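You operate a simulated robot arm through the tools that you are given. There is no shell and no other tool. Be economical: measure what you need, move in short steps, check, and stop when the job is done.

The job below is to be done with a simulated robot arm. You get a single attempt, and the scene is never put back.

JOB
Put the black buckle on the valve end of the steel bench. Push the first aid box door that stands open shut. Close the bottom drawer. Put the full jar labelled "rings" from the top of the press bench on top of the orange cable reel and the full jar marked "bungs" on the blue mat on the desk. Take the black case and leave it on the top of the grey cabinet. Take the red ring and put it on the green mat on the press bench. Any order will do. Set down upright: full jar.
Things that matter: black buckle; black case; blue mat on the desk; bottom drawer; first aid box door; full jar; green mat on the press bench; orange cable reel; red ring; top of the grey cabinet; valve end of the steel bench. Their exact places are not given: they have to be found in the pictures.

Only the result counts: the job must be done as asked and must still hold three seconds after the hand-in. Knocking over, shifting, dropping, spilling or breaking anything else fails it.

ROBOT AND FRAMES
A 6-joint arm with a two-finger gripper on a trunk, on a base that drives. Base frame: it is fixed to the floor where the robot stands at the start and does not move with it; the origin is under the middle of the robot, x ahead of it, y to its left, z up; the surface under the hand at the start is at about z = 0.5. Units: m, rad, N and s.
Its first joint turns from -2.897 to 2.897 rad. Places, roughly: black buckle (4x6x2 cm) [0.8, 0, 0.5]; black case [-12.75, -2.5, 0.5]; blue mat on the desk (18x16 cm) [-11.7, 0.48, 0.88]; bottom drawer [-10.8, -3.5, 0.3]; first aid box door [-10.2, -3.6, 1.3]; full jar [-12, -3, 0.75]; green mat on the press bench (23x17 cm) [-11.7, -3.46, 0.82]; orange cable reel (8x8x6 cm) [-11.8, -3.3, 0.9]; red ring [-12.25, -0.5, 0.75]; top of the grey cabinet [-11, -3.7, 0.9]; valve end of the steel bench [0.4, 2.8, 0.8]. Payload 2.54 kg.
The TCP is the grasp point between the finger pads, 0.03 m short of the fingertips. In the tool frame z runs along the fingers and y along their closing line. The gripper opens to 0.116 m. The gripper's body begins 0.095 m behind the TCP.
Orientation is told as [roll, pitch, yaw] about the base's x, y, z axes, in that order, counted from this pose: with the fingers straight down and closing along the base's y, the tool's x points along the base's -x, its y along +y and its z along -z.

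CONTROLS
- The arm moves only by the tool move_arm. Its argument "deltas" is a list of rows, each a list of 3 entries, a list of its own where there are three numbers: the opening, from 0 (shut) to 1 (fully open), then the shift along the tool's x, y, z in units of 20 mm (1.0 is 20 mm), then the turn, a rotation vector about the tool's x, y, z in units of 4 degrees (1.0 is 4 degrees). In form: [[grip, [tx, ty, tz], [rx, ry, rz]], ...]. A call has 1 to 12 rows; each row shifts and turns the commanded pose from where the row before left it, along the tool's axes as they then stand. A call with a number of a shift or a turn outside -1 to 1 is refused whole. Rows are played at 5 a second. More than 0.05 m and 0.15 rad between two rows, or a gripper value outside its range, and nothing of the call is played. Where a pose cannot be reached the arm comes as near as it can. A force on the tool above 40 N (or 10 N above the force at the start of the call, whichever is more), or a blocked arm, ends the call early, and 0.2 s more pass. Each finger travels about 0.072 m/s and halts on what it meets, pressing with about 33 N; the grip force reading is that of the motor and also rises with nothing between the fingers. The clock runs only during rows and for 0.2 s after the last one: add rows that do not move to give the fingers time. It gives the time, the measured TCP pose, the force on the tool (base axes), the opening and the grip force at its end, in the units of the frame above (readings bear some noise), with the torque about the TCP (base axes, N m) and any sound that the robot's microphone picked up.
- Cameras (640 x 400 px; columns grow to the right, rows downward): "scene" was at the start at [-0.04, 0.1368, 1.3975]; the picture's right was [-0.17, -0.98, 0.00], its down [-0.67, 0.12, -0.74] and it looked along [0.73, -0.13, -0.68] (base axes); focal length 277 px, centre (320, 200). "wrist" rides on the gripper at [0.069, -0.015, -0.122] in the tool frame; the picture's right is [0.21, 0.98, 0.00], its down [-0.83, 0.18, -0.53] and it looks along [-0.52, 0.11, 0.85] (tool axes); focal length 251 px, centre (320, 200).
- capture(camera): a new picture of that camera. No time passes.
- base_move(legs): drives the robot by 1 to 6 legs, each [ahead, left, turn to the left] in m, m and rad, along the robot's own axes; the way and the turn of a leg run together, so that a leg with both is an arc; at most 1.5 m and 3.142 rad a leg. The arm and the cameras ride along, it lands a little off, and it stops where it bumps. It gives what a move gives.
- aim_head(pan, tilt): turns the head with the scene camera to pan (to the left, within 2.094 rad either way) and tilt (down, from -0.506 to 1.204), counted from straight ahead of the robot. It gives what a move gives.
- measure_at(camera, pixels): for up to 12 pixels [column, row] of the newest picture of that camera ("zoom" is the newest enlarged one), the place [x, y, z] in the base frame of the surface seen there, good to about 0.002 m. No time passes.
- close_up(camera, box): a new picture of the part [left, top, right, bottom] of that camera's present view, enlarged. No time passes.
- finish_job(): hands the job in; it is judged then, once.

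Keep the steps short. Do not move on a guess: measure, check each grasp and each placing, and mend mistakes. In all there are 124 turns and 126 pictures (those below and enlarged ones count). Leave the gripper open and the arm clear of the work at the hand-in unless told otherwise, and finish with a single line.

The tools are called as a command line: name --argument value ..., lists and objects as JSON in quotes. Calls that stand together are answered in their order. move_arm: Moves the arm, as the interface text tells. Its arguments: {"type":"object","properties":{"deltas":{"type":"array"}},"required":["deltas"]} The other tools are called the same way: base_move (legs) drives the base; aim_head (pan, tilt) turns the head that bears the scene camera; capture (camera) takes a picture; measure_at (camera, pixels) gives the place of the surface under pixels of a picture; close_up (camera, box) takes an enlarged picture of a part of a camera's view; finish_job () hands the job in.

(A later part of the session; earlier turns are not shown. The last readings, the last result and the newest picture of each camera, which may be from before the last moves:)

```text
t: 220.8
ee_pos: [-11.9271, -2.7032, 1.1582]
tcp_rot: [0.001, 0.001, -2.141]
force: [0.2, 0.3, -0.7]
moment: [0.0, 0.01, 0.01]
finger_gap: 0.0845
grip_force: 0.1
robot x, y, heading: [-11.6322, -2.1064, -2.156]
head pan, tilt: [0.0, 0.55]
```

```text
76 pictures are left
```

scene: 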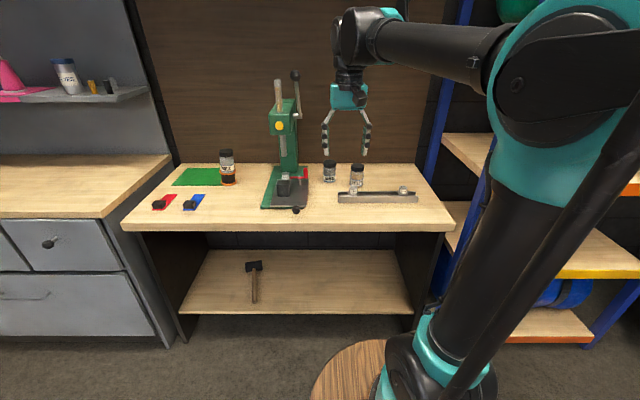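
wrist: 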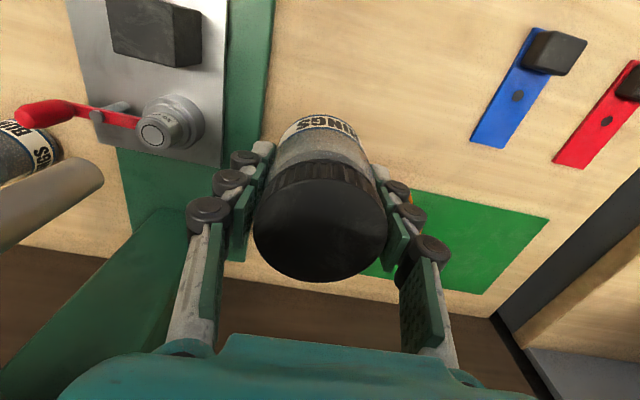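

close_up --camera "scene" --box '[290, 145, 386, 205]'

measure_at --camera "zoom" --pixels '[[225, 110], [300, 110], [262, 98], [262, 120], [262, 170], [448, 125], [410, 140], [485, 140], [265, 225], [450, 220], [130, 180], [400, 330]]'

```text
6.67 times, centred on (338, 175) of scene
```

zoom: 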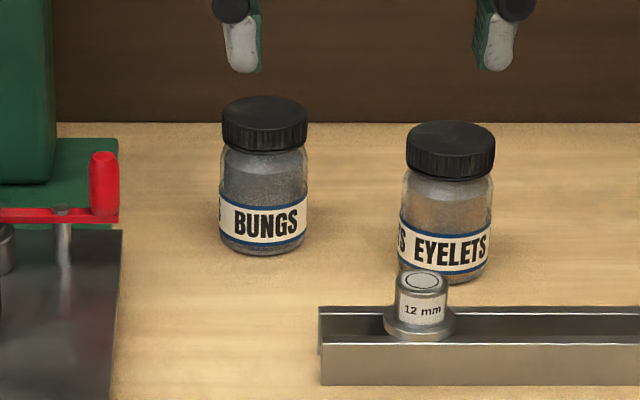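

```text
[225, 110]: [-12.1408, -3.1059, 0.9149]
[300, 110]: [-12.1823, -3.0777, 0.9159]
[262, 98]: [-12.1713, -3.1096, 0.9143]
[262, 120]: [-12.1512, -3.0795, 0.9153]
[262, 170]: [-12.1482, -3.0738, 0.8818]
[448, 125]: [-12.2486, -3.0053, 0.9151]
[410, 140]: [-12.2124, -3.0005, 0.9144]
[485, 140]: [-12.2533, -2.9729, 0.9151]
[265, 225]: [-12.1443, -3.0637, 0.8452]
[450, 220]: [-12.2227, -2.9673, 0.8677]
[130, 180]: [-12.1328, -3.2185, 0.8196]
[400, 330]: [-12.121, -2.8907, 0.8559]
```

The BUNGS jar is full, with its centre about (−12.161, −3.090); the one beside it is EYELETS. I'll drive ahead 0.22 m and bring the gripper over it.

base_move --legs '[[0.22, 0, 0]]'

move_arm --deltas '[[0.73, [-0.97, 0.065, 0.3], [0, 0, 0]], [0.73, [-0.97, 0.065, 0.3], [0, 0, 0]], [0.73, [-0.97, 0.065, 0.3], [0, 0, 0]], [0.73, [-0.97, 0.065, 0.3], [0, 0, 0]], [0.73, [-0.97, 0.065, 0.3], [0, 0, 0]], [0.73, [-0.97, 0.065, 0.3], [0, 0, 0]], [0.73, [-0.97, 0.065, 0.3], [0, 0, 0]], [0.73, [-0.97, 0.065, 0.3], [0, 0, 0]], [0.73, [-0.97, 0.065, 0.3], [0, 0, 0]], [0.73, [-0.97, 0.065, 0.3], [0, 0, 0]], [0.73, [-0.97, 0.065, 0.3], [0, 0, 0]], [0.73, [-0.97, 0.065, 0.3], [0, 0, 0]]]'

capture --camera "wrist"

```text
t: 222.5
ee_pos: [-12.0466, -2.8839, 1.1576]
tcp_rot: [-0.001, 0.002, -2.14]
force: [0.4, 0.8, 1.3]
moment: [0.0, 0.03, -0.06]
finger_gap: 0.0846
grip_force: 0.1
robot x, y, heading: [-11.7525, -2.2923, -2.158]
head pan, tilt: [0.0, 0.55]
```

```text
t: 225.1
ee_pos: [-12.1591, -3.0883, 1.0856]
tcp_rot: [0.0, 0.001, -2.14]
force: [-0.7, 0.7, 0.0]
moment: [-0.01, 0.03, -0.04]
finger_gap: 0.0846
grip_force: 0.0
robot x, y, heading: [-11.7535, -2.2919, -2.156]
head pan, tilt: [0.0, 0.55]
```

```text
74 pictures are left
```

wrist: 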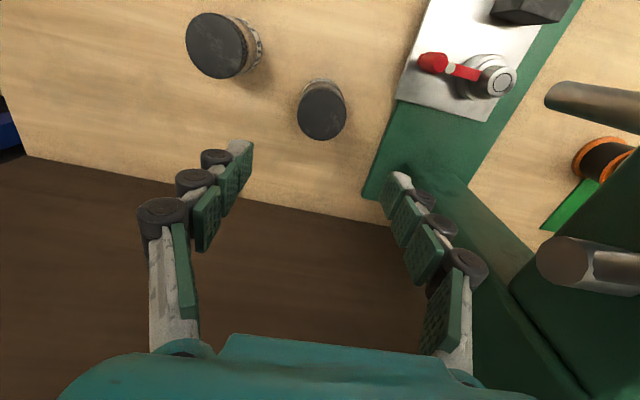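

measure_at --camera "wrist" --pixels '[[299, 113], [346, 112], [322, 90], [323, 135], [380, 185], [445, 185], [500, 230], [400, 190], [570, 265], [225, 45]]'

```text
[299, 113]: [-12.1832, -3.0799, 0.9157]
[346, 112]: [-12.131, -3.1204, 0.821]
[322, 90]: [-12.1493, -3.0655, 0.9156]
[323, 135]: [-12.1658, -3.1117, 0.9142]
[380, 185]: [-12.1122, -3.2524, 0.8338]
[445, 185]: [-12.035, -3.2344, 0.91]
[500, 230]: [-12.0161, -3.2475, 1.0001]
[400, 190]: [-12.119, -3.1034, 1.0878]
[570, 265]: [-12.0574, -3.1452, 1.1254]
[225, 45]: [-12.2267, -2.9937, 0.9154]
```

It's centred and clear of the press. I'll descend to 0.875 and grip.

move_arm --deltas '[[0.73, [0, 0, 1], [0, 0, 0]], [0.73, [0, 0, 1], [0, 0, 0]], [0.73, [0, 0, 1], [0, 0, 0]], [0.73, [0, 0, 1], [0, 0, 0]], [0.73, [0, 0, 1], [0, 0, 0]], [0.73, [0, 0, 1], [0, 0, 0]], [0.73, [0, 0, 1], [0, 0, 0]], [0.73, [0, 0, 1], [0, 0, 0]], [0.73, [0, 0, 1], [0, 0, 0]], [0.73, [0, 0, 1], [0, 0, 0]], [0.73, [0, 0, 0.55], [0, 0, 0]]]'

move_arm --deltas '[[0, [0, 0, 0], [0, 0, 0]], [0, [0, 0, 0], [0, 0, 0]], [0, [0, 0, 0], [0, 0, 0]], [0, [0, 0, -0.5], [0, 0, 0]], [0, [0, 0, -1], [0, 0, 0]], [0, [0, 0, -1], [0, 0, 0]], [0, [0, 0, -1], [0, 0, 0]], [0, [0, 0, -1], [0, 0, 0]], [0, [0, 0, -1], [0, 0, 0]], [0, [0, 0, -1], [0, 0, 0]], [0, [0, 0, -1], [0, 0, 0]], [0, [0, 0, -1], [0, 0, 0]]]'

capture --camera "wrist"

```text
t: 227.5
ee_pos: [-12.1588, -3.0878, 0.8749]
tcp_rot: [-0.001, 0.003, -2.141]
force: [0.8, 0.7, 0.2]
moment: [0.0, 0.0, 0.01]
finger_gap: 0.0849
grip_force: 0.1
robot x, y, heading: [-11.7526, -2.2908, -2.157]
head pan, tilt: [0.0, 0.55]
```

```text
t: 230.1
ee_pos: [-12.1594, -3.0881, 1.0444]
tcp_rot: [0.001, 0.0, -2.139]
force: [0.1, -0.2, -1.5]
moment: [0.02, 0.02, 0.01]
finger_gap: 0.0583
grip_force: 32.5
robot x, y, heading: [-11.7547, -2.2901, -2.159]
head pan, tilt: [0.0, 0.55]
```

```text
73 pictures are left
```

wrist: 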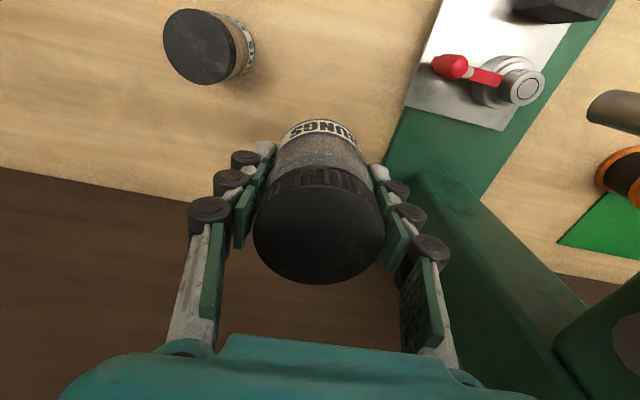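

It's held. I'll raise and retract, back away, and turn toward the desk.

move_arm --deltas '[[0, [0, 0, -1], [0, 0, 0]], [0, [0.3, 0, -1], [0, 0, 0]], [0, [0.8, 0, -1], [0, 0, 0]], [0, [1, 0, -1], [0, 0, 0]], [0, [1, 0, -1], [0, 0, 0]], [0, [1, 0, -1], [0, 0, 0]], [0, [1, 0, -1], [0, 0, 0]], [0, [1, 0, 0], [0, 0, 0]], [0, [1, 0, 0], [0, 0, 0]], [0, [1, 0, 0], [0, 0, 0]], [0, [1, 0, 0], [0, 0, 0]], [0, [1, 0, 0], [0, 0, 0]]]'

base_move --legs '[[-0.55, 0, 0], [0, 0, -2.5]]'

aim_head --pan 0.2 --tilt 0.4

capture --camera "scene"

```text
t: 232.7
ee_pos: [-12.0507, -2.919, 1.184]
tcp_rot: [-0.001, 0.001, -2.14]
force: [-0.3, 0.3, -1.9]
moment: [0.03, -0.02, 0.01]
finger_gap: 0.0582
grip_force: 32.9
robot x, y, heading: [-11.7543, -2.2894, -2.157]
head pan, tilt: [0.0, 0.55]
```

```text
t: 241.8
ee_pos: [-11.5818, -1.1505, 1.1839]
tcp_rot: [-0.001, 0.002, 1.641]
force: [-0.4, -0.4, -3.2]
moment: [0.01, -0.02, 0.01]
finger_gap: 0.0582
grip_force: 33.1
robot x, y, heading: [-11.4471, -1.8297, 1.628]
head pan, tilt: [0.0, 0.55]
```

```text
t: 242.5
ee_pos: [-11.5835, -1.1502, 1.1853]
tcp_rot: [-0.001, 0.003, 1.643]
force: [-0.6, 0.1, -2.5]
moment: [-0.05, -0.04, -0.03]
finger_gap: 0.0581
grip_force: 33.2
robot x, y, heading: [-11.4483, -1.8297, 1.625]
head pan, tilt: [0.201, 0.4]
```

```text
72 pictures are left
```

scene: 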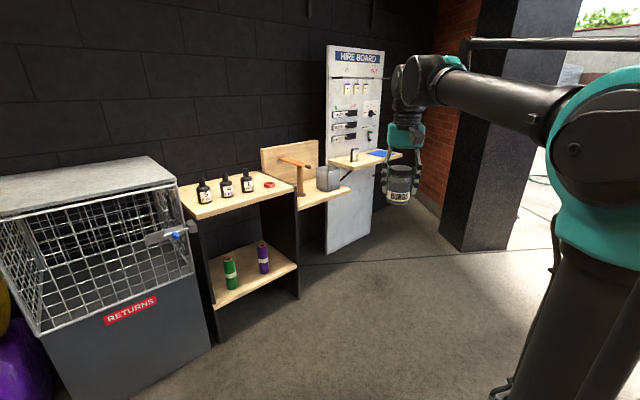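

I see the red ring at (268,184) and the blue mat on a small fold-out desk at (380,154). I'll measure and enlarge.

close_up --camera "scene" --box '[310, 120, 430, 195]'

measure_at --camera "zoom" --pixels '[[345, 160], [435, 165], [385, 195], [310, 165], [240, 180], [200, 250], [120, 190], [235, 195], [440, 190], [470, 200]]'

close_up --camera "scene" --box '[180, 150, 300, 225]'

measure_at --camera "zoom" --pixels '[[468, 178], [452, 180], [490, 175], [475, 190], [130, 350], [600, 190], [405, 100]]'

measure_at --camera "scene" --pixels '[[328, 252], [368, 232], [340, 192], [295, 205], [300, 298], [218, 340], [445, 240], [350, 165], [400, 155], [380, 145]]'

```text
5.33 times, centred on (370, 158) of scene
```

zoom: 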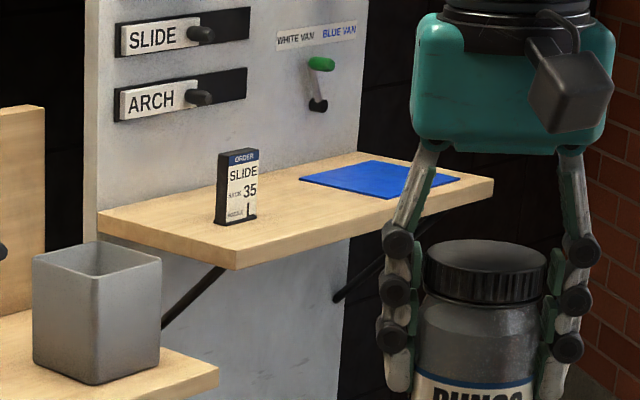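

```text
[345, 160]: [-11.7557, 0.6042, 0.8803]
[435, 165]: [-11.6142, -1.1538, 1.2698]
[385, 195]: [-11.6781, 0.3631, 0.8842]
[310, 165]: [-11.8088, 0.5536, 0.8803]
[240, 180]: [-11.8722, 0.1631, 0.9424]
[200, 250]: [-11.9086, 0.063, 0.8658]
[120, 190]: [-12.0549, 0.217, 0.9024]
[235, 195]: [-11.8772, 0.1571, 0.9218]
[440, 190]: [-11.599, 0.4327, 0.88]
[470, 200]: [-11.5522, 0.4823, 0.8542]
```

```text
5.33 times, centred on (240, 188) of scene
```

zoom: 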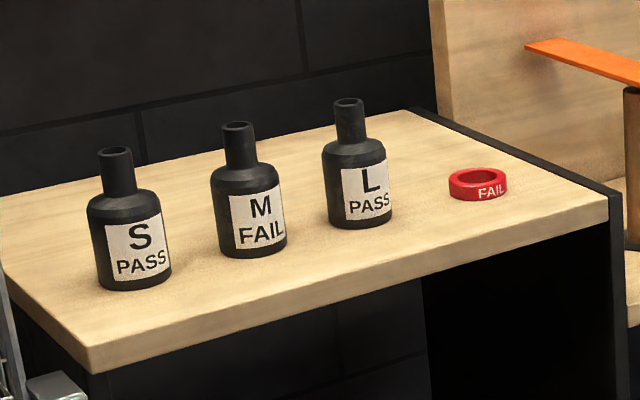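

```text
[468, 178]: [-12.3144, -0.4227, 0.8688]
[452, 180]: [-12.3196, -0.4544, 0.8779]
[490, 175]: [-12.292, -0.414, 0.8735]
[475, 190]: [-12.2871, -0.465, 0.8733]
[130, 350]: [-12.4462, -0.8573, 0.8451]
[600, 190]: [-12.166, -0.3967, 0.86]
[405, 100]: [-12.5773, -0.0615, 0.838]
```

```text
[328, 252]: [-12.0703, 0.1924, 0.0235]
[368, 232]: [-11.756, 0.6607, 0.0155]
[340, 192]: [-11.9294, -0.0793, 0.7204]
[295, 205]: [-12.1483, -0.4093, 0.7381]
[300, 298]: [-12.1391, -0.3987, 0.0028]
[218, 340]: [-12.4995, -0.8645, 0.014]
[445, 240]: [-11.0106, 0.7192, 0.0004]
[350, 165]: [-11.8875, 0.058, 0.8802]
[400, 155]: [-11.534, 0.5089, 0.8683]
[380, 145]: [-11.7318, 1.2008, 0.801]
```

The desk wall faces −u, so I'll face it with heading 2.55 standing near (−11.10, −0.15). I'll drive there in stages.

base_move --legs '[[0.93, -0.1, 0], [0, 0, 0.926], [0.12, -0.787, 0]]'

aim_head --pan -0.3 --tilt 0.6

capture --camera "scene"

```text
t: 253.7
ee_pos: [-11.6625, 0.136, 1.1846]
tcp_rot: [-0.001, 0.001, 2.555]
force: [0.6, 0.2, -3.0]
moment: [-0.02, 0.01, 0.02]
finger_gap: 0.058
grip_force: 32.7
robot x, y, heading: [-11.0401, -0.1751, 2.538]
head pan, tilt: [0.201, 0.4]
```

```text
t: 254.6
ee_pos: [-11.6638, 0.1357, 1.1859]
tcp_rot: [0.0, 0.003, 2.556]
force: [-0.4, -0.3, -2.7]
moment: [0.02, -0.03, -0.01]
finger_gap: 0.058
grip_force: 32.7
robot x, y, heading: [-11.0365, -0.1724, 2.537]
head pan, tilt: [-0.3, 0.6]
```

```text
69 pictures are left
```

scene: 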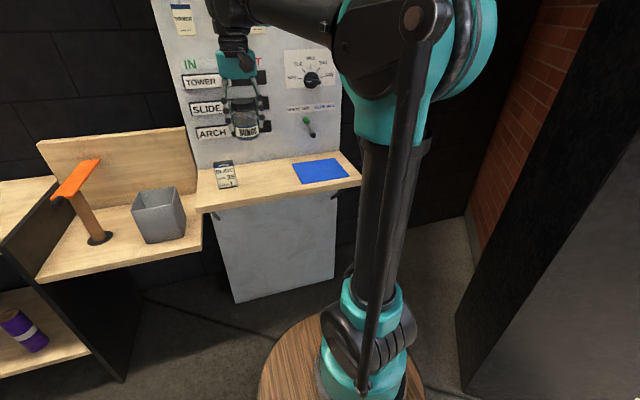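

measure_at --camera "scene" --pixels '[[292, 163], [333, 159], [347, 176], [301, 183], [319, 171], [225, 165], [235, 185], [210, 210], [360, 182], [304, 120], [250, 190], [313, 82]]'

```text
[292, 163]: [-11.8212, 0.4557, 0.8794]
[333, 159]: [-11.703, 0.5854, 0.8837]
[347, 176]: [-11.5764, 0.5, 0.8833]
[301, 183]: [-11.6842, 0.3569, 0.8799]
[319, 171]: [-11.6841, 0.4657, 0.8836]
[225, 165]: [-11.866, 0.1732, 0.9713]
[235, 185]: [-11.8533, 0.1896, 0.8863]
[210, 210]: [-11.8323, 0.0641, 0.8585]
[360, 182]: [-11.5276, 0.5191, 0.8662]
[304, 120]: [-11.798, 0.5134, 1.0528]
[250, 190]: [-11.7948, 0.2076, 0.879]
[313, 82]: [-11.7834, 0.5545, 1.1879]
```

The mat centre is (−11.696, 0.474), z 0.8835. I'll place at about (−11.674, 0.461) to keep the wrist off the board. Moving over it now.

move_arm --deltas '[[0, [-0.2, -1, 0.3], [0, 0, 0]], [0, [-0.3, -1, 0.3], [0, 0, 0]], [0, [-0.5, -1, 0.3], [0, 0, 0]], [0, [-0.8, -1, 0.3], [0, 0, 0]], [0, [-0.9, -1, 0.3], [0, 0, 0]], [0, [-1, -1, 0.3], [0, 0, 0]], [0, [-1, -1, 0.3], [0, 0, 0]], [0, [-1, -1, 0.3], [0, 0, 0]], [0, [-1, -1, 0.3], [0, 0, 0]], [0, [-1, -1, 0.3], [0, 0, 0]], [0, [-0.9, -1, 0.3], [0, 0, 0]], [0, [-0.8, -1, 0.3], [0, 0, 0]]]'

move_arm --deltas '[[0, [0, -0.65, 0], [0, 0, 0]], [0, [0, -0.65, 0], [0, 0, 0]], [0, [0, 0, 1], [0, 0, 0]], [0, [0, 0, 1], [0, 0, 0]], [0, [0, 0, 1], [0, 0, 0]], [0, [0, 0, 1], [0, 0, 0]], [0, [0, 0, 1], [0, 0, 0]], [0, [0, 0, 0], [0, 0, 0]]]'

capture --camera "wrist"

capture --camera "scene"

```text
t: 257.2
ee_pos: [-11.6884, 0.4385, 1.1122]
tcp_rot: [-0.001, 0.002, 2.557]
force: [0.6, -0.3, -2.7]
moment: [0.04, 0.06, 0.01]
finger_gap: 0.058
grip_force: 32.7
robot x, y, heading: [-11.0382, -0.1734, 2.532]
head pan, tilt: [-0.3, 0.6]
```

```text
t: 259.0
ee_pos: [-11.6722, 0.4611, 1.0126]
tcp_rot: [0.001, 0.002, 2.554]
force: [-0.6, -0.7, -2.1]
moment: [-0.02, -0.01, 0.04]
finger_gap: 0.0582
grip_force: 33.1
robot x, y, heading: [-11.0398, -0.1715, 2.538]
head pan, tilt: [-0.3, 0.6]
```

```text
68 pictures are left
```

wrist: 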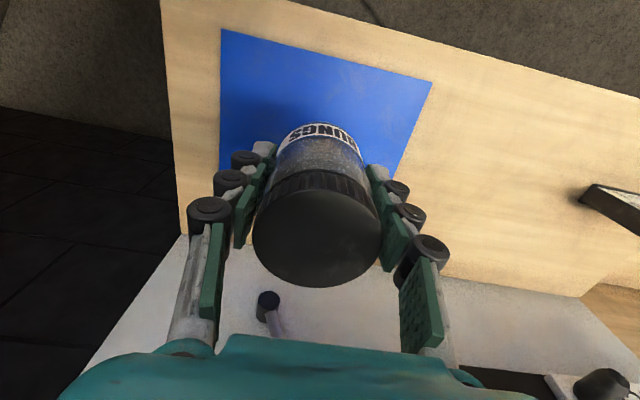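

```text
67 pictures are left
```

scene: 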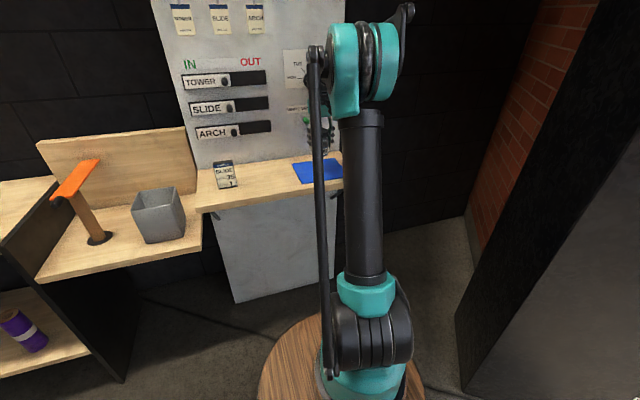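

measure_at --camera "wrist" --pixels '[[268, 300], [275, 325], [240, 290]]'

move_arm --deltas '[[0, [0, 0, 1], [0, 0, 0]], [0, [0, 0, 1], [0, 0, 0]], [0, [0, 0, 1], [0, 0, 0]], [0, [0, 0, 0.5], [0, 0, 0]], [0, [0, 0, 0.1], [0, 0, 0]], [0, [0, 0, 0], [0, 0, 0]]]'

```text
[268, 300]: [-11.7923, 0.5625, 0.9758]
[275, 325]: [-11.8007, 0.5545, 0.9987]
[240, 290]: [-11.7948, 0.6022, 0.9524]
```

```text
t: 260.4
ee_pos: [-11.6734, 0.4603, 0.9411]
tcp_rot: [-0.001, 0.001, 2.555]
force: [-0.6, -0.3, -2.3]
moment: [-0.06, 0.0, 0.03]
finger_gap: 0.0581
grip_force: 32.5
robot x, y, heading: [-11.0425, -0.1777, 2.538]
head pan, tilt: [-0.3, 0.6]
```

move_arm --deltas '[[0, [0, 0, 0.12], [0, 0, 0]], [0, [0, 0, 0], [0, 0, 0]]]'

move_arm --deltas '[[0, [0, 0, 0.08], [0, 0, 0]], [0, [0, 0, 0], [0, 0, 0]]]'

```text
t: 261.0
ee_pos: [-11.6727, 0.4609, 0.9395]
tcp_rot: [-0.001, 0.003, 2.556]
force: [-0.8, 0.9, 2.9]
moment: [0.14, -0.04, 0.0]
finger_gap: 0.058
grip_force: 33.0
robot x, y, heading: [-11.0414, -0.175, 2.535]
head pan, tilt: [-0.3, 0.6]
```

```text
t: 261.6
ee_pos: [-11.6716, 0.4611, 0.9378]
tcp_rot: [0.001, 0.001, 2.556]
force: [-2.6, 3.1, 21.2]
moment: [0.19, 0.2, -0.09]
finger_gap: 0.0581
grip_force: 33.0
robot x, y, heading: [-11.0419, -0.1736, 2.541]
head pan, tilt: [-0.3, 0.6]
```

The jar is seated. I'll ease off, open partly, and rise.

move_arm --deltas '[[0, [0, 0, -0.08], [0, 0, 0]], [0.2, [0, 0, -0.03], [0, 0, 0]], [0.73, [0, 0, 0], [0, 0, 0]], [0.73, [0, 0, 0], [0, 0, 0]], [0.73, [0, 0, 0], [0, 0, 0]], [0.73, [0, 0, -0.5], [0, 0, 0]], [0.73, [0, 0, -1], [0, 0, 0]], [0.73, [0, 0, -1], [0, 0, 0]], [0.73, [0, 0, -1], [0, 0, 0]], [0.73, [0, 0, -1], [0, 0, 0]], [0.73, [0, 0, -1], [0, 0, 0]], [0.73, [0, 0, -1], [0, 0, 0]]]'

capture --camera "wrist"

```text
t: 264.2
ee_pos: [-11.6716, 0.4608, 1.0684]
tcp_rot: [-0.001, 0.002, 2.555]
force: [0.1, 0.3, 0.7]
moment: [-0.01, 0.03, 0.01]
finger_gap: 0.0846
grip_force: 0.1
robot x, y, heading: [-11.0419, -0.1708, 2.537]
head pan, tilt: [-0.3, 0.6]
```

```text
66 pictures are left
```

wrist: 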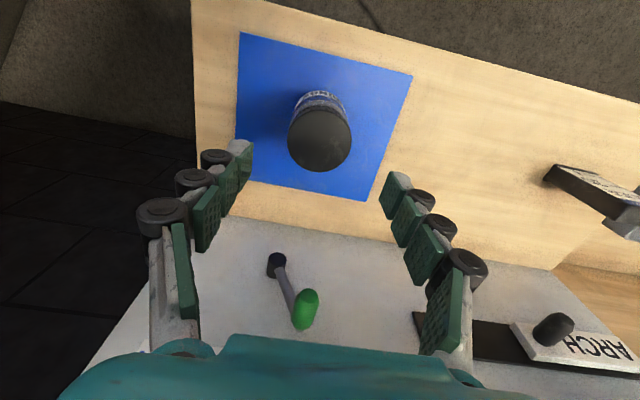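

The BUNGS jar stands centred on the blue mat. Next is the red ring: retract, shift left about 0.87 m, and look.

move_arm --deltas '[[0.73, [0.3, 0, -1], [0, 0, 0]], [0.73, [1, 0.5, -0.5], [0, 0, 0]], [0.73, [1, 1, -0.5], [0, 0, 0]], [0.73, [1, 1, -0.5], [0, 0, 0]], [0.73, [1, 1, -0.5], [0, 0, 0]], [0.73, [1, 1, -0.5], [0, 0, 0]], [0.73, [1, 1, -0.5], [0, 0, 0]], [0.73, [1, 1, -0.5], [0, 0, 0]], [0.73, [1, 1, 0], [0, 0, 0]], [0.73, [0.5, 1, 0], [0, 0, 0]], [0.73, [0.5, 1, 0], [0, 0, 0]], [0.73, [0.5, 1, 0], [0, 0, 0]]]'

base_move --legs '[[-0.05, 0.87, 0]]'

aim_head --pan -0.1 --tilt 0.6

capture --camera "scene"

```text
t: 266.8
ee_pos: [-11.6265, 0.178, 1.1591]
tcp_rot: [0.0, 0.001, 2.554]
force: [-0.6, -0.1, -0.6]
moment: [-0.06, -0.03, 0.0]
finger_gap: 0.0846
grip_force: 0.0
robot x, y, heading: [-11.0372, -0.1733, 2.541]
head pan, tilt: [-0.3, 0.6]
```

```text
t: 271.4
ee_pos: [-12.0809, -0.5679, 1.1605]
tcp_rot: [0.0, 0.002, 2.552]
force: [0.8, 0.5, -0.2]
moment: [0.0, -0.02, 0.03]
finger_gap: 0.0846
grip_force: 0.2
robot x, y, heading: [-11.4936, -0.9159, 2.534]
head pan, tilt: [-0.3, 0.6]
```

```text
t: 272.1
ee_pos: [-12.0809, -0.5676, 1.1588]
tcp_rot: [0.001, 0.001, 2.552]
force: [-0.3, -0.2, 0.2]
moment: [0.0, 0.03, -0.01]
finger_gap: 0.0844
grip_force: 0.0
robot x, y, heading: [-11.4938, -0.9222, 2.541]
head pan, tilt: [-0.099, 0.6]
```

```text
65 pictures are left
```

scene: 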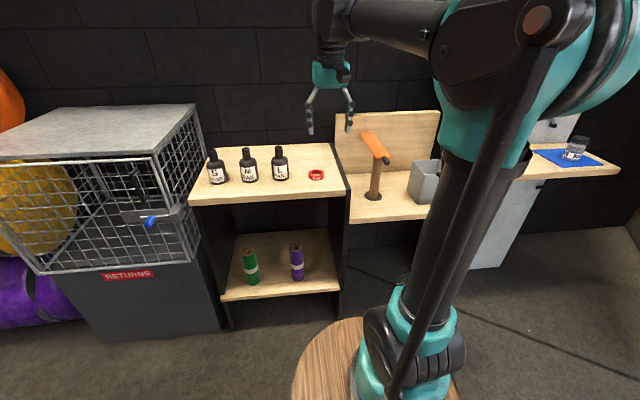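

close_up --camera "scene" --box '[260, 140, 388, 220]'

measure_at --camera "zoom" --pixels '[[240, 172], [325, 172], [282, 152], [282, 190], [282, 198], [283, 171], [180, 210], [350, 200], [565, 150], [560, 20], [600, 120], [110, 60]]'

```text
5.00 times, centred on (324, 180) of scene
```

zoom: 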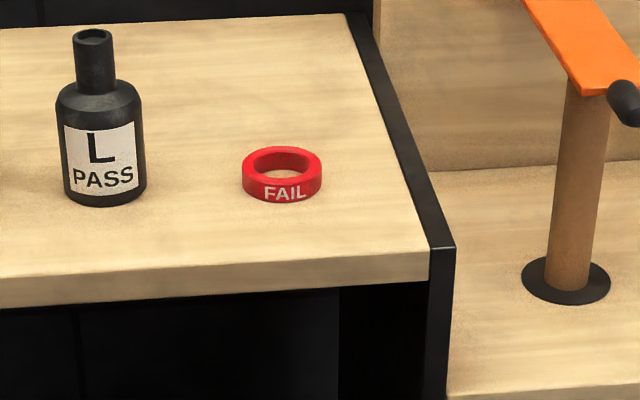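

```text
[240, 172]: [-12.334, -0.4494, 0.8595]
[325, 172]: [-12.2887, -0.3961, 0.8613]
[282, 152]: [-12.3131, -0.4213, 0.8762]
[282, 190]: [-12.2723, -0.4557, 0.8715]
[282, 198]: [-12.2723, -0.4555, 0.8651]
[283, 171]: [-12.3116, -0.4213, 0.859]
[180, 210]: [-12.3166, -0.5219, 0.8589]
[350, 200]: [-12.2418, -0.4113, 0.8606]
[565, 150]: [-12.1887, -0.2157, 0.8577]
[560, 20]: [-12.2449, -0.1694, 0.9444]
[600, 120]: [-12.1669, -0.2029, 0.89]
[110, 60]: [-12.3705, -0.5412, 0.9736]
```

The ring rests at z 0.86, about 62 mm across, near (−12.296, −0.436). I'll move above it.

move_arm --deltas '[[0.8, [-1, 0.04, 0.25], [0, 0, 0]], [0.8, [-1, 0.04, 0.25], [0, 0, 0]], [0.8, [-1, 0.04, 0.25], [0, 0, 0]], [0.8, [-1, 0.04, 0.25], [0, 0, 0]], [0.8, [-1, 0.04, 0.25], [0, 0, 0]], [0.8, [-1, 0.04, 0.25], [0, 0, 0]], [0.8, [-1, 0.04, 0.25], [0, 0, 0]], [0.8, [-1, 0.04, 0.25], [0, 0, 0]], [0.8, [-1, 0.04, 0.25], [0, 0, 0]], [0.8, [-1, 0.04, 0.25], [0, 0, 0]], [0.8, [-1, 0.04, 0.25], [0, 0, 0]], [0.8, [-1, 0.04, 0.25], [0, 0, 0]]]'

capture --camera "wrist"

```text
t: 274.7
ee_pos: [-12.2863, -0.4425, 1.0993]
tcp_rot: [-0.001, 0.002, 2.554]
force: [-0.4, -0.2, 0.7]
moment: [0.05, 0.03, 0.02]
finger_gap: 0.0928
grip_force: 0.1
robot x, y, heading: [-11.4987, -0.919, 2.537]
head pan, tilt: [-0.099, 0.6]
```

```text
63 pictures are left
```

wrist: 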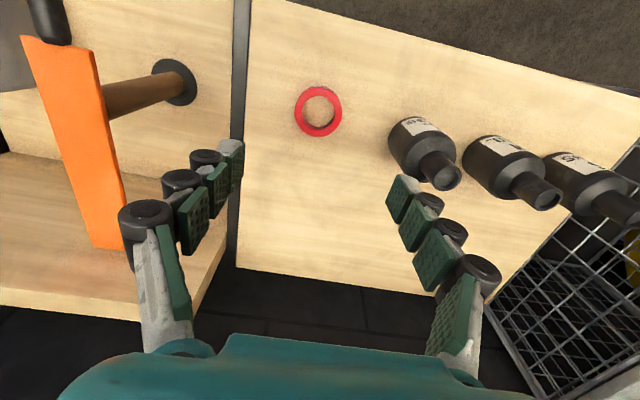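

measure_at --camera "wrist" --pixels '[[300, 112], [340, 112], [320, 92], [320, 133], [107, 240], [122, 215], [440, 170], [395, 135], [232, 150]]'

```text
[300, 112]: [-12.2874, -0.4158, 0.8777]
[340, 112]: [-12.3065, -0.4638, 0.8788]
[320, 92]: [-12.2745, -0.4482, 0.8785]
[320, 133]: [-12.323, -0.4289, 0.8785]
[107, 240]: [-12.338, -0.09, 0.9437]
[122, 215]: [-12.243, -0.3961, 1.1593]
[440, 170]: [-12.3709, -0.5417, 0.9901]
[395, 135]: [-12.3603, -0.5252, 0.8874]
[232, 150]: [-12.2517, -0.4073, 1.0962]
```

The ring's centre is (−12.298, −0.439). I'll correct, descend to 0.893, and grip.

move_arm --deltas '[[0.72, [-0.575, 0.19, 0.3], [0, 0, 0]], [0.72, [0, 0, 1], [0, 0, 0]], [0.72, [0, 0, 1], [0, 0, 0]], [0.72, [0, 0, 1], [0, 0, 0]], [0.72, [0, 0, 1], [0, 0, 0]], [0.72, [0, 0, 1], [0, 0, 0]], [0.72, [0, 0, 1], [0, 0, 0]], [0.72, [0, 0, 1], [0, 0, 0]], [0.72, [0, 0, 1], [0, 0, 0]], [0.72, [0, 0, 1], [0, 0, 0]], [0.72, [0, 0, 0.95], [0, 0, 0]], [0.72, [0, 0, 0], [0, 0, 0]]]'

move_arm --deltas '[[0, [0, 0, 0], [0, 0, 0]], [0, [0, 0, 0], [0, 0, 0]], [0, [0, 0, 0], [0, 0, 0]], [0, [0, 0, -0.5], [0, 0, 0]], [0, [0, 0, -1], [0, 0, 0]], [0, [0, 0, -1], [0, 0, 0]], [0, [0, 0, -1], [0, 0, 0]], [0, [0, 0, -1], [0, 0, 0]], [0, [0, 0, -1], [0, 0, 0]], [0, [0, 0, -1], [0, 0, 0]], [0, [0, 0, -1], [0, 0, 0]], [0, [0, 0, -1], [0, 0, 0]]]'

capture --camera "wrist"

```text
t: 277.3
ee_pos: [-12.2984, -0.4389, 0.8932]
tcp_rot: [0.001, 0.001, 2.552]
force: [0.7, -1.3, 0.4]
moment: [0.01, -0.01, 0.0]
finger_gap: 0.0835
grip_force: 0.1
robot x, y, heading: [-11.4936, -0.9167, 2.54]
head pan, tilt: [-0.099, 0.6]
```

```text
t: 279.9
ee_pos: [-12.298, -0.4387, 1.0641]
tcp_rot: [-0.001, 0.002, 2.551]
force: [-0.4, 0.6, -0.6]
moment: [-0.06, -0.04, -0.01]
finger_gap: 0.0625
grip_force: 33.0
robot x, y, heading: [-11.4958, -0.9168, 2.534]
head pan, tilt: [-0.099, 0.6]
```

```text
62 pictures are left
```

wrist: 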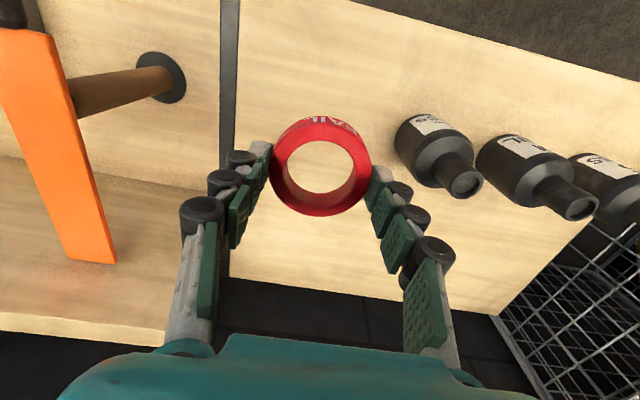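

The ring is held (gap 62 mm). I'll retract high, turn to the press bench, and drive there.

move_arm --deltas '[[0, [0.5, 0, -1], [0, 0, 0]], [0, [1, 0, -1], [0, 0, 0]], [0, [1, 0, -1], [0, 0, 0]], [0, [1, 0, -1], [0, 0, 0]], [0, [1, 0, -1], [0, 0, 0]], [0, [1, 0, 0], [0, 0, 0]], [0, [1, 0, 0], [0, 0, 0]], [0, [1, 0, 0], [0, 0, 0]], [0, [1, 0, 0], [0, 0, 0]], [0, [1, 0, 0], [0, 0, 0]], [0, [1, 0, 0], [0, 0, 0]], [0, [1, 0, 0], [0, 0, 0]]]'

base_move --legs '[[0, 0, 1.589], [0.55, 1.19, 0], [0.55, 0, 0]]'

aim_head --pan -0.1 --tilt 0.6

capture --camera "scene"

```text
t: 282.5
ee_pos: [-12.1067, -0.566, 1.1642]
tcp_rot: [0.001, 0.001, 2.553]
force: [-0.5, -0.2, -0.6]
moment: [-0.03, -0.05, 0.01]
finger_gap: 0.0627
grip_force: 33.1
robot x, y, heading: [-11.4933, -0.9182, 2.54]
head pan, tilt: [-0.099, 0.6]
```

```text
t: 295.8
ee_pos: [-11.4365, -3.1099, 1.1641]
tcp_rot: [0.001, 0.002, -2.129]
force: [0.2, -0.2, -0.2]
moment: [-0.03, 0.0, 0.03]
finger_gap: 0.0623
grip_force: 32.6
robot x, y, heading: [-11.0998, -2.4906, -2.148]
head pan, tilt: [-0.099, 0.6]
```

```text
t: 296.4
ee_pos: [-11.4361, -3.1098, 1.1643]
tcp_rot: [-0.001, 0.002, -2.127]
force: [-0.1, -0.1, -0.1]
moment: [0.0, 0.02, 0.02]
finger_gap: 0.0624
grip_force: 33.4
robot x, y, heading: [-11.1027, -2.4864, -2.149]
head pan, tilt: [-0.099, 0.6]
```

```text
61 pictures are left
```

scene: 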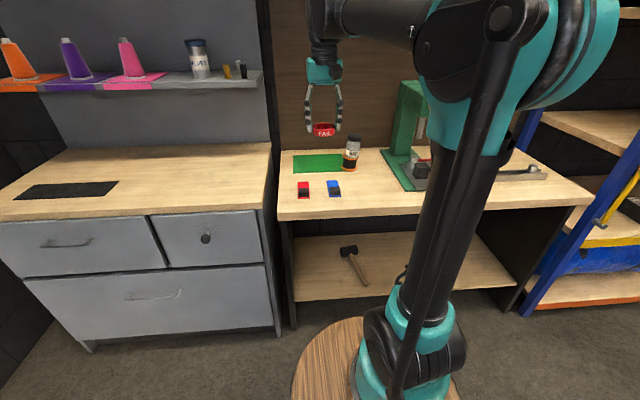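

measure_at --camera "scene" --pixels '[[295, 157], [294, 172], [338, 154], [341, 170], [318, 163], [278, 215], [270, 200], [352, 142], [352, 168]]'

close_up --camera "scene" --box '[275, 115, 387, 205]'

```text
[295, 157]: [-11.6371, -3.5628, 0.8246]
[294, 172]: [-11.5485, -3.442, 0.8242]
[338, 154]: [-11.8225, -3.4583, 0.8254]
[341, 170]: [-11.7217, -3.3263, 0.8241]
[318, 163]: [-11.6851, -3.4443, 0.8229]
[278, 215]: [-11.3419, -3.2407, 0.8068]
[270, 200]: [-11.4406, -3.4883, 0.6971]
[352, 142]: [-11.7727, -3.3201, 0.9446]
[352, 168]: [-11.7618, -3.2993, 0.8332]
```

```text
4.44 times, centred on (331, 160) of scene
```

zoom: 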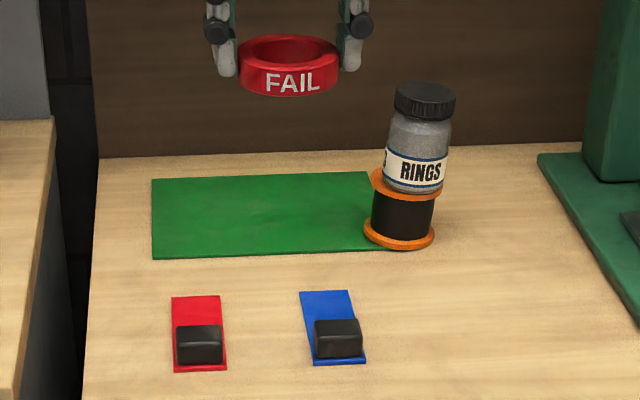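

I'll place the ring at about (−11.668, −3.456) on the mat, away from the jar. First drive ahead 0.22 m, then reach over.

base_move --legs '[[0.22, 0, 0]]'

move_arm --deltas '[[0, [-0.983, -0.038, 0.3], [0, 0, 0]], [0, [-0.983, -0.038, 0.3], [0, 0, 0]], [0, [-0.983, -0.038, 0.3], [0, 0, 0]], [0, [-0.983, -0.038, 0.3], [0, 0, 0]], [0, [-0.983, -0.038, 0.3], [0, 0, 0]], [0, [-0.983, -0.038, 0.3], [0, 0, 0]], [0, [-0.983, -0.038, 0.3], [0, 0, 0]], [0, [-0.983, -0.038, 0.3], [0, 0, 0]], [0, [-0.983, -0.038, 0.3], [0, 0, 0]], [0, [-0.983, -0.038, 0.3], [0, 0, 0]], [0, [0, 0, 0], [0, 0, 0]]]'

capture --camera "wrist"

```text
t: 298.0
ee_pos: [-11.5552, -3.2939, 1.1646]
tcp_rot: [0.001, 0.002, -2.127]
force: [-0.1, -0.1, 0.1]
moment: [0.02, 0.03, 0.05]
finger_gap: 0.0629
grip_force: 32.2
robot x, y, heading: [-11.2212, -2.6722, -2.144]
head pan, tilt: [-0.099, 0.6]
```

```text
t: 300.4
ee_pos: [-11.6663, -3.4581, 1.1033]
tcp_rot: [-0.001, 0.003, -2.126]
force: [0.0, 0.2, -0.1]
moment: [0.05, 0.0, 0.02]
finger_gap: 0.0625
grip_force: 32.9
robot x, y, heading: [-11.2202, -2.6719, -2.146]
head pan, tilt: [-0.099, 0.6]
```

```text
59 pictures are left
```

wrist: 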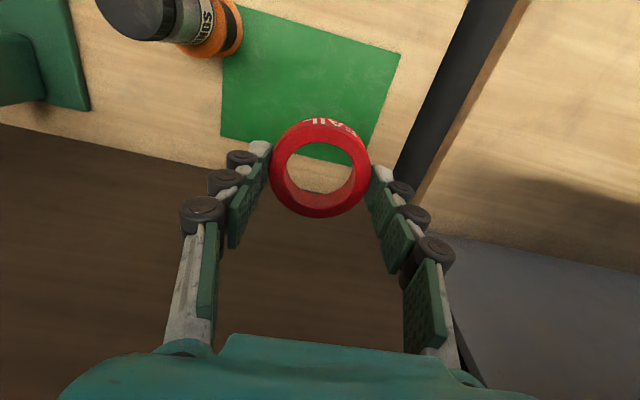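

move_arm --deltas '[[0, [0, 0, 1], [0, 0, 0]], [0, [0, 0, 1], [0, 0, 0]], [0, [0, 0, 1], [0, 0, 0]], [0, [0, 0, 1], [0, 0, 0]], [0, [0, 0, 1], [0, 0, 0]], [0, [0, 0, 1], [0, 0, 0]], [0, [0, 0, 1], [0, 0, 0]], [0, [0, 0, 1], [0, 0, 0]], [0, [0, 0, 1], [0, 0, 0]], [0, [0, 0, 1], [0, 0, 0]], [0, [0, 0, 1], [0, 0, 0]], [0, [0, 0, 1], [0, 0, 0]]]'

move_arm --deltas '[[0, [0, 0, 0.15], [0, 0, 0]], [0, [0, 0, 0], [0, 0, 0]], [0.7, [0, 0, 0], [0, 0, 0]], [0.7, [0, 0, 0], [0, 0, 0]], [0.7, [0, 0, -0.5], [0, 0, 0]], [0.7, [0, 0, -1], [0, 0, 0]], [0.7, [0, 0, -1], [0, 0, 0]], [0.7, [0, 0, -1], [0, 0, 0]], [0.7, [0, 0, -1], [0, 0, 0]], [0.7, [0, 0, -1], [0, 0, 0]], [0.7, [0, 0, -1], [0, 0, 0]], [0.7, [0, 0, -1], [0, 0, 0]]]'

capture --camera "wrist"

```text
t: 303.0
ee_pos: [-11.6657, -3.4573, 0.8638]
tcp_rot: [0.001, 0.003, -2.128]
force: [0.3, 0.1, 0.1]
moment: [-0.02, 0.05, -0.01]
finger_gap: 0.0625
grip_force: 33.1
robot x, y, heading: [-11.2253, -2.6712, -2.145]
head pan, tilt: [-0.099, 0.6]
```

```text
t: 305.6
ee_pos: [-11.6676, -3.4567, 1.0117]
tcp_rot: [0.001, 0.001, -2.127]
force: [1.0, 0.1, 0.8]
moment: [-0.01, 0.0, 0.01]
finger_gap: 0.0814
grip_force: 0.1
robot x, y, heading: [-11.2236, -2.6691, -2.15]
head pan, tilt: [-0.099, 0.6]
```

```text
58 pictures are left
```

wrist: 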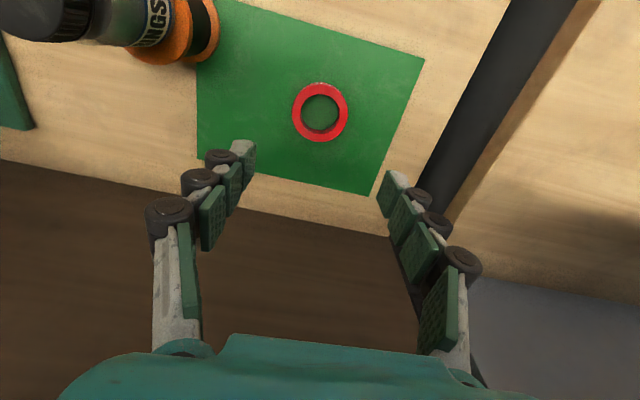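

The ring lies flat on the green mat. Last item is the black case: retract, back up, and move in front of the rack.

move_arm --deltas '[[0.7, [0.3, 0, -1], [0, 0, 0]], [1, [1, 0, -1], [0, 0, 0]], [1, [1, 0, -1], [0, 0, 0]], [1, [1, 0, -1], [0, 0, 0]], [1, [1, 0, -1], [0, 0, 0]], [1, [1, 0, -1], [0, 0, 0]], [1, [1, 0, -1], [0, 0, 0]], [1, [1, 0, 0], [0, 0, 0]], [1, [1, 0, 0], [0, 0, 0]], [1, [1, 0, 0], [0, 0, 0]], [1, [1, 0, 0], [0, 0, 0]], [1, [1, 0, 0], [0, 0, 0]]]'

base_move --legs '[[-0.6, 0, 0], [0, -1.3, 0]]'

aim_head --pan 0.0 --tilt 0.6

capture --camera "scene"

```text
t: 308.2
ee_pos: [-11.5467, -3.2652, 1.1505]
tcp_rot: [0.0, 0.002, -2.128]
force: [-0.9, -1.1, -0.4]
moment: [0.04, -0.01, 0.01]
finger_gap: 0.1161
grip_force: 0.1
robot x, y, heading: [-11.2217, -2.6736, -2.147]
head pan, tilt: [-0.099, 0.6]
```

```text
t: 317.7
ee_pos: [-12.3036, -2.0665, 1.1506]
tcp_rot: [0.0, 0.001, -2.121]
force: [0.2, 0.6, 0.6]
moment: [0.02, 0.0, 0.0]
finger_gap: 0.1161
grip_force: 0.0
robot x, y, heading: [-11.9833, -1.4767, -2.14]
head pan, tilt: [-0.099, 0.6]
```

```text
t: 318.4
ee_pos: [-12.3033, -2.0677, 1.1514]
tcp_rot: [0.0, 0.001, -2.121]
force: [-0.4, 1.0, 0.3]
moment: [-0.01, 0.02, -0.04]
finger_gap: 0.1158
grip_force: 0.0
robot x, y, heading: [-11.9826, -1.471, -2.139]
head pan, tilt: [0.0, 0.6]
```

```text
57 pictures are left
```

scene: 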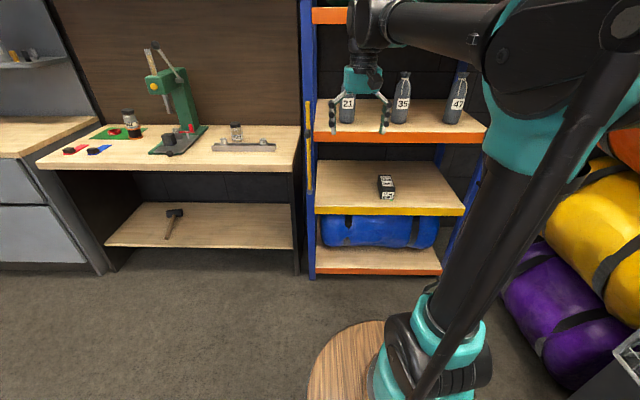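

close_up --camera "scene" --box '[300, 90, 492, 222]'

measure_at --camera "zoom" --pixels '[[260, 290], [310, 290], [268, 330], [265, 365], [318, 362], [290, 350], [285, 300], [60, 400], [510, 385], [60, 160], [600, 150], [350, 155]]'

measure_at --camera "scene" --pixels '[[318, 213], [460, 210], [316, 205], [345, 170], [316, 137], [480, 138], [316, 128], [400, 165], [308, 185], [312, 270], [440, 268], [450, 235]]'

```text
3.03 times, centred on (396, 156) of scene
```

zoom: 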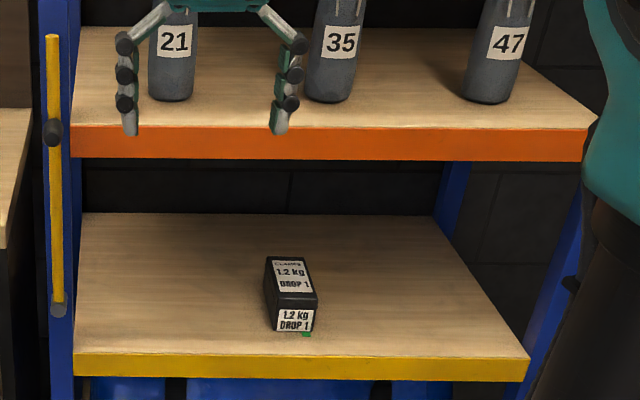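

```text
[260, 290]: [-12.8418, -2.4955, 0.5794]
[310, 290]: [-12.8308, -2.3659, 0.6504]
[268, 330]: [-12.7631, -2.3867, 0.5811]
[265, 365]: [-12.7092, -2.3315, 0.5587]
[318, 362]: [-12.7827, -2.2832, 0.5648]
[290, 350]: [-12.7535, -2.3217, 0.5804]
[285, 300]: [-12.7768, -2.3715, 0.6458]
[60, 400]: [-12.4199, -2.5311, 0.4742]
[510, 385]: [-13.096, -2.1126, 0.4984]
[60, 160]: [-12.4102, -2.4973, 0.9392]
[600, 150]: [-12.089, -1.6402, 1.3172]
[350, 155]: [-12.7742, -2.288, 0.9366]
```

```text
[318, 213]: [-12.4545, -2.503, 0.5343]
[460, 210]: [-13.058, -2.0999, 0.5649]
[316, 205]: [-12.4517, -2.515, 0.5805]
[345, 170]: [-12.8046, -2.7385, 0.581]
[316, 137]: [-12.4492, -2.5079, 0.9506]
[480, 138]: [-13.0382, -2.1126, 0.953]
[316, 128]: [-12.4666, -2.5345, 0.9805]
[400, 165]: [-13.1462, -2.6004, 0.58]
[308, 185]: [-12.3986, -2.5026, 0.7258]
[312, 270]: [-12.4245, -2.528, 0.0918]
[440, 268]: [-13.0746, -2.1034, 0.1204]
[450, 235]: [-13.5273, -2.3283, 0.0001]
```

The case is on the shelf at z≈0.58, with the next shelf's lip at about 0.935, so I must reach in with a tilted tool. I'll measure the case exactly.

close_up --camera "scene" --box '[362, 162, 410, 208]'

measure_at --camera "zoom" --pixels '[[205, 60], [330, 60], [240, 190], [370, 185], [280, 120], [305, 240], [250, 285], [355, 280], [225, 250], [195, 140]]'

```text
8.70 times, centred on (386, 185) of scene
```

zoom: 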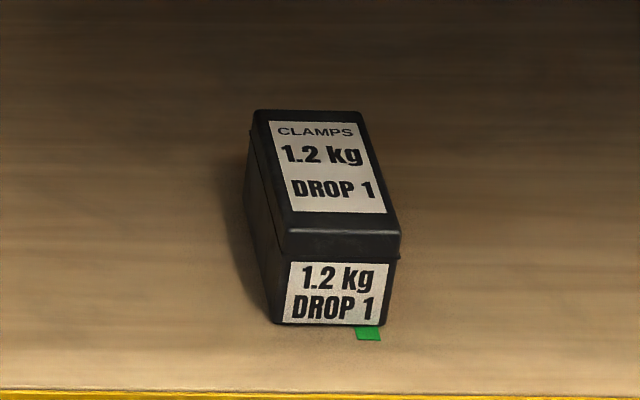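

```text
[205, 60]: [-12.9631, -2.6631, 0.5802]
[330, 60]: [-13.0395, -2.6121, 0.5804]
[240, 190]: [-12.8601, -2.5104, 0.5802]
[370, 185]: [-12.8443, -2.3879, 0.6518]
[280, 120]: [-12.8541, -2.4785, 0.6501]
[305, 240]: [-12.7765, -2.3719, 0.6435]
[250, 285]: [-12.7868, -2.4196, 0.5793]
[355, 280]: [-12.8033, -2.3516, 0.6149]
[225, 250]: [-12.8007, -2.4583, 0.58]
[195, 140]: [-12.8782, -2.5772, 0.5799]
```

measure_at --camera "zoom" --pixels '[[262, 116], [355, 116], [288, 226], [394, 226], [284, 310], [382, 318], [330, 170], [270, 180], [320, 300], [270, 315]]'

```text
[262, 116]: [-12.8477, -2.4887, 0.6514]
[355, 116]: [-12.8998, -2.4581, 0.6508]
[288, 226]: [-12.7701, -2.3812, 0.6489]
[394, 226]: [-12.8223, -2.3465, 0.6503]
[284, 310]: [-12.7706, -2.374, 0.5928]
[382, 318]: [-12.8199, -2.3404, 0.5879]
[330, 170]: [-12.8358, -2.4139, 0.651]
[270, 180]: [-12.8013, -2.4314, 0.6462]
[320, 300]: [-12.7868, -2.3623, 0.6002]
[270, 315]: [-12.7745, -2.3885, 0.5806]
```

The case measures about 6.8×13.5×7 cm, centred at (−12.835, −2.419, 0.615) and aligned with the rack. I'll pitch the tool forward 48°, extend and lower outside the rack, then shift right.

base_move --legs '[[-0.05, -0.2, -0.02]]'

move_arm --deltas '[[1, [-0.8, 0, 0], [0, 0, 0.3]], [1, [-0.8, 0, 0], [0, 0, 0]], [1, [-0.8, 0, 0], [0, 0, 0]], [1, [-0.8, 0, 0], [0, 0, 0]], [1, [-0.8, 0, 0], [0, 0, 0]], [1, [0, 0, 0], [0, -1, 0]], [1, [0, 0, 0], [0, -1, 0]], [1, [0, 0, 0], [0, -1, 0]], [1, [0, 0, 0], [0, -1, 0]], [1, [0, 0, 0], [0, -1, 0]], [1, [0, 0, 0], [0, -1, 0]]]'

move_arm --deltas '[[1, [0, 0, 0], [0, -1, 0]], [1, [0, 0, 0], [0, -1, 0]], [1, [0, 0, 0], [0, -1, 0]], [1, [0, 0, 0], [0, -1, 0]], [1, [0, 0, 0], [0, -1, 0]], [1, [0, 0, 0], [0, -1, 0]], [1, [-0.67, 0, 0.74], [0, 0, 0]], [1, [-0.67, 0, 0.74], [0, 0, 0]], [1, [-0.67, 0, 0.74], [0, 0, 0]], [1, [-0.67, 0, 0.74], [0, 0, 0]], [1, [-0.67, 0, 0.74], [0, 0, 0]], [1, [-0.67, 0, 0.74], [0, 0, 0]]]'

```text
t: 320.0
ee_pos: [-12.4569, -1.9106, 1.1498]
tcp_rot: [0.0, 0.002, -2.14]
force: [-0.1, -0.8, -0.4]
moment: [0.02, 0.0, 0.02]
finger_gap: 0.116
grip_force: 0.1
robot x, y, heading: [-12.1272, -1.3208, -2.155]
head pan, tilt: [0.0, 0.6]
```

```text
t: 322.4
ee_pos: [-12.502, -1.978, 1.1503]
tcp_rot: [-0.001, -0.42, -2.16]
force: [0.6, -0.3, 0.5]
moment: [0.0, -0.02, 0.0]
finger_gap: 0.1161
grip_force: 0.1
robot x, y, heading: [-12.1257, -1.3235, -2.156]
head pan, tilt: [0.0, 0.6]
```

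```text
t: 325.0
ee_pos: [-12.5688, -2.077, 1.1499]
tcp_rot: [0.0, -0.837, -2.159]
force: [-0.7, -0.2, 0.3]
moment: [0.01, -0.03, -0.03]
finger_gap: 0.1157
grip_force: 0.0
robot x, y, heading: [-12.1249, -1.3229, -2.154]
head pan, tilt: [0.0, 0.6]
```

Now ahead 0.1 m and down toward shelf height, outside the rack.

move_arm --deltas '[[1, [-0.67, 0, 0.74], [0, 0, 0]], [1, [-0.67, 0, 0.74], [0, 0, 0]], [1, [-0.67, 0, 0.74], [0, 0, 0]], [1, [-0.67, 0, 0.74], [0, 0, 0]], [1, [-0.67, 0, 0.74], [0, 0, 0]], [1, [-0.67, 0, 0.74], [0, 0, 0]], [1, [0.97, 0, 0.88], [0, 0, 0]], [1, [0.97, 0, 0.88], [0, 0, 0]], [1, [0.97, 0, 0.88], [0, 0, 0]], [1, [0.97, 0, 0.88], [0, 0, 0]], [1, [0.97, 0, 0.88], [0, 0, 0]], [1, [0.97, 0, 0.88], [0, 0, 0]]]'

move_arm --deltas '[[1, [0.97, 0, 0.88], [0, 0, 0]], [1, [0.97, 0, 0.88], [0, 0, 0]], [1, [0.97, 0, 0.88], [0, 0, 0]], [1, [0.97, 0, 0.88], [0, 0, 0]], [1, [0.97, 0, 0.88], [0, 0, 0]], [1, [0.97, 0, 0.88], [0, 0, 0]], [1, [0.97, 0, 0.88], [0, 0, 0]], [1, [0.97, 0, 0.88], [0, 0, 0]], [1, [0.97, 0, 0.88], [0, 0, 0]], [1, [0.97, 0, 0.88], [0, 0, 0]], [1, [0.97, 0, 0.88], [0, 0, 0]], [1, [0.97, 0, 0.88], [0, 0, 0]]]'

capture --camera "wrist"

```text
t: 327.6
ee_pos: [-12.6335, -2.1769, 0.9931]
tcp_rot: [0.0, -0.835, -2.16]
force: [0.3, 0.1, -0.1]
moment: [-0.03, -0.03, 0.03]
finger_gap: 0.1162
grip_force: 0.1
robot x, y, heading: [-12.1292, -1.3197, -2.161]
head pan, tilt: [0.0, 0.6]
```

```text
t: 330.2
ee_pos: [-12.6365, -2.1775, 0.679]
tcp_rot: [-0.001, -0.836, -2.159]
force: [0.5, 0.8, -0.6]
moment: [0.01, 0.02, -0.01]
finger_gap: 0.1162
grip_force: 0.0
robot x, y, heading: [-12.1242, -1.3215, -2.154]
head pan, tilt: [0.0, 0.6]
```

```text
54 pictures are left
```

wrist: 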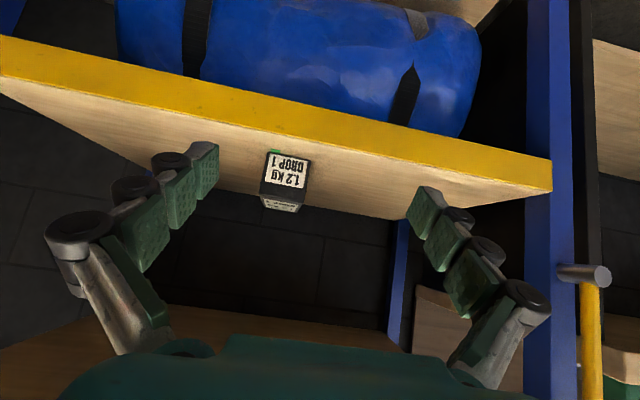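

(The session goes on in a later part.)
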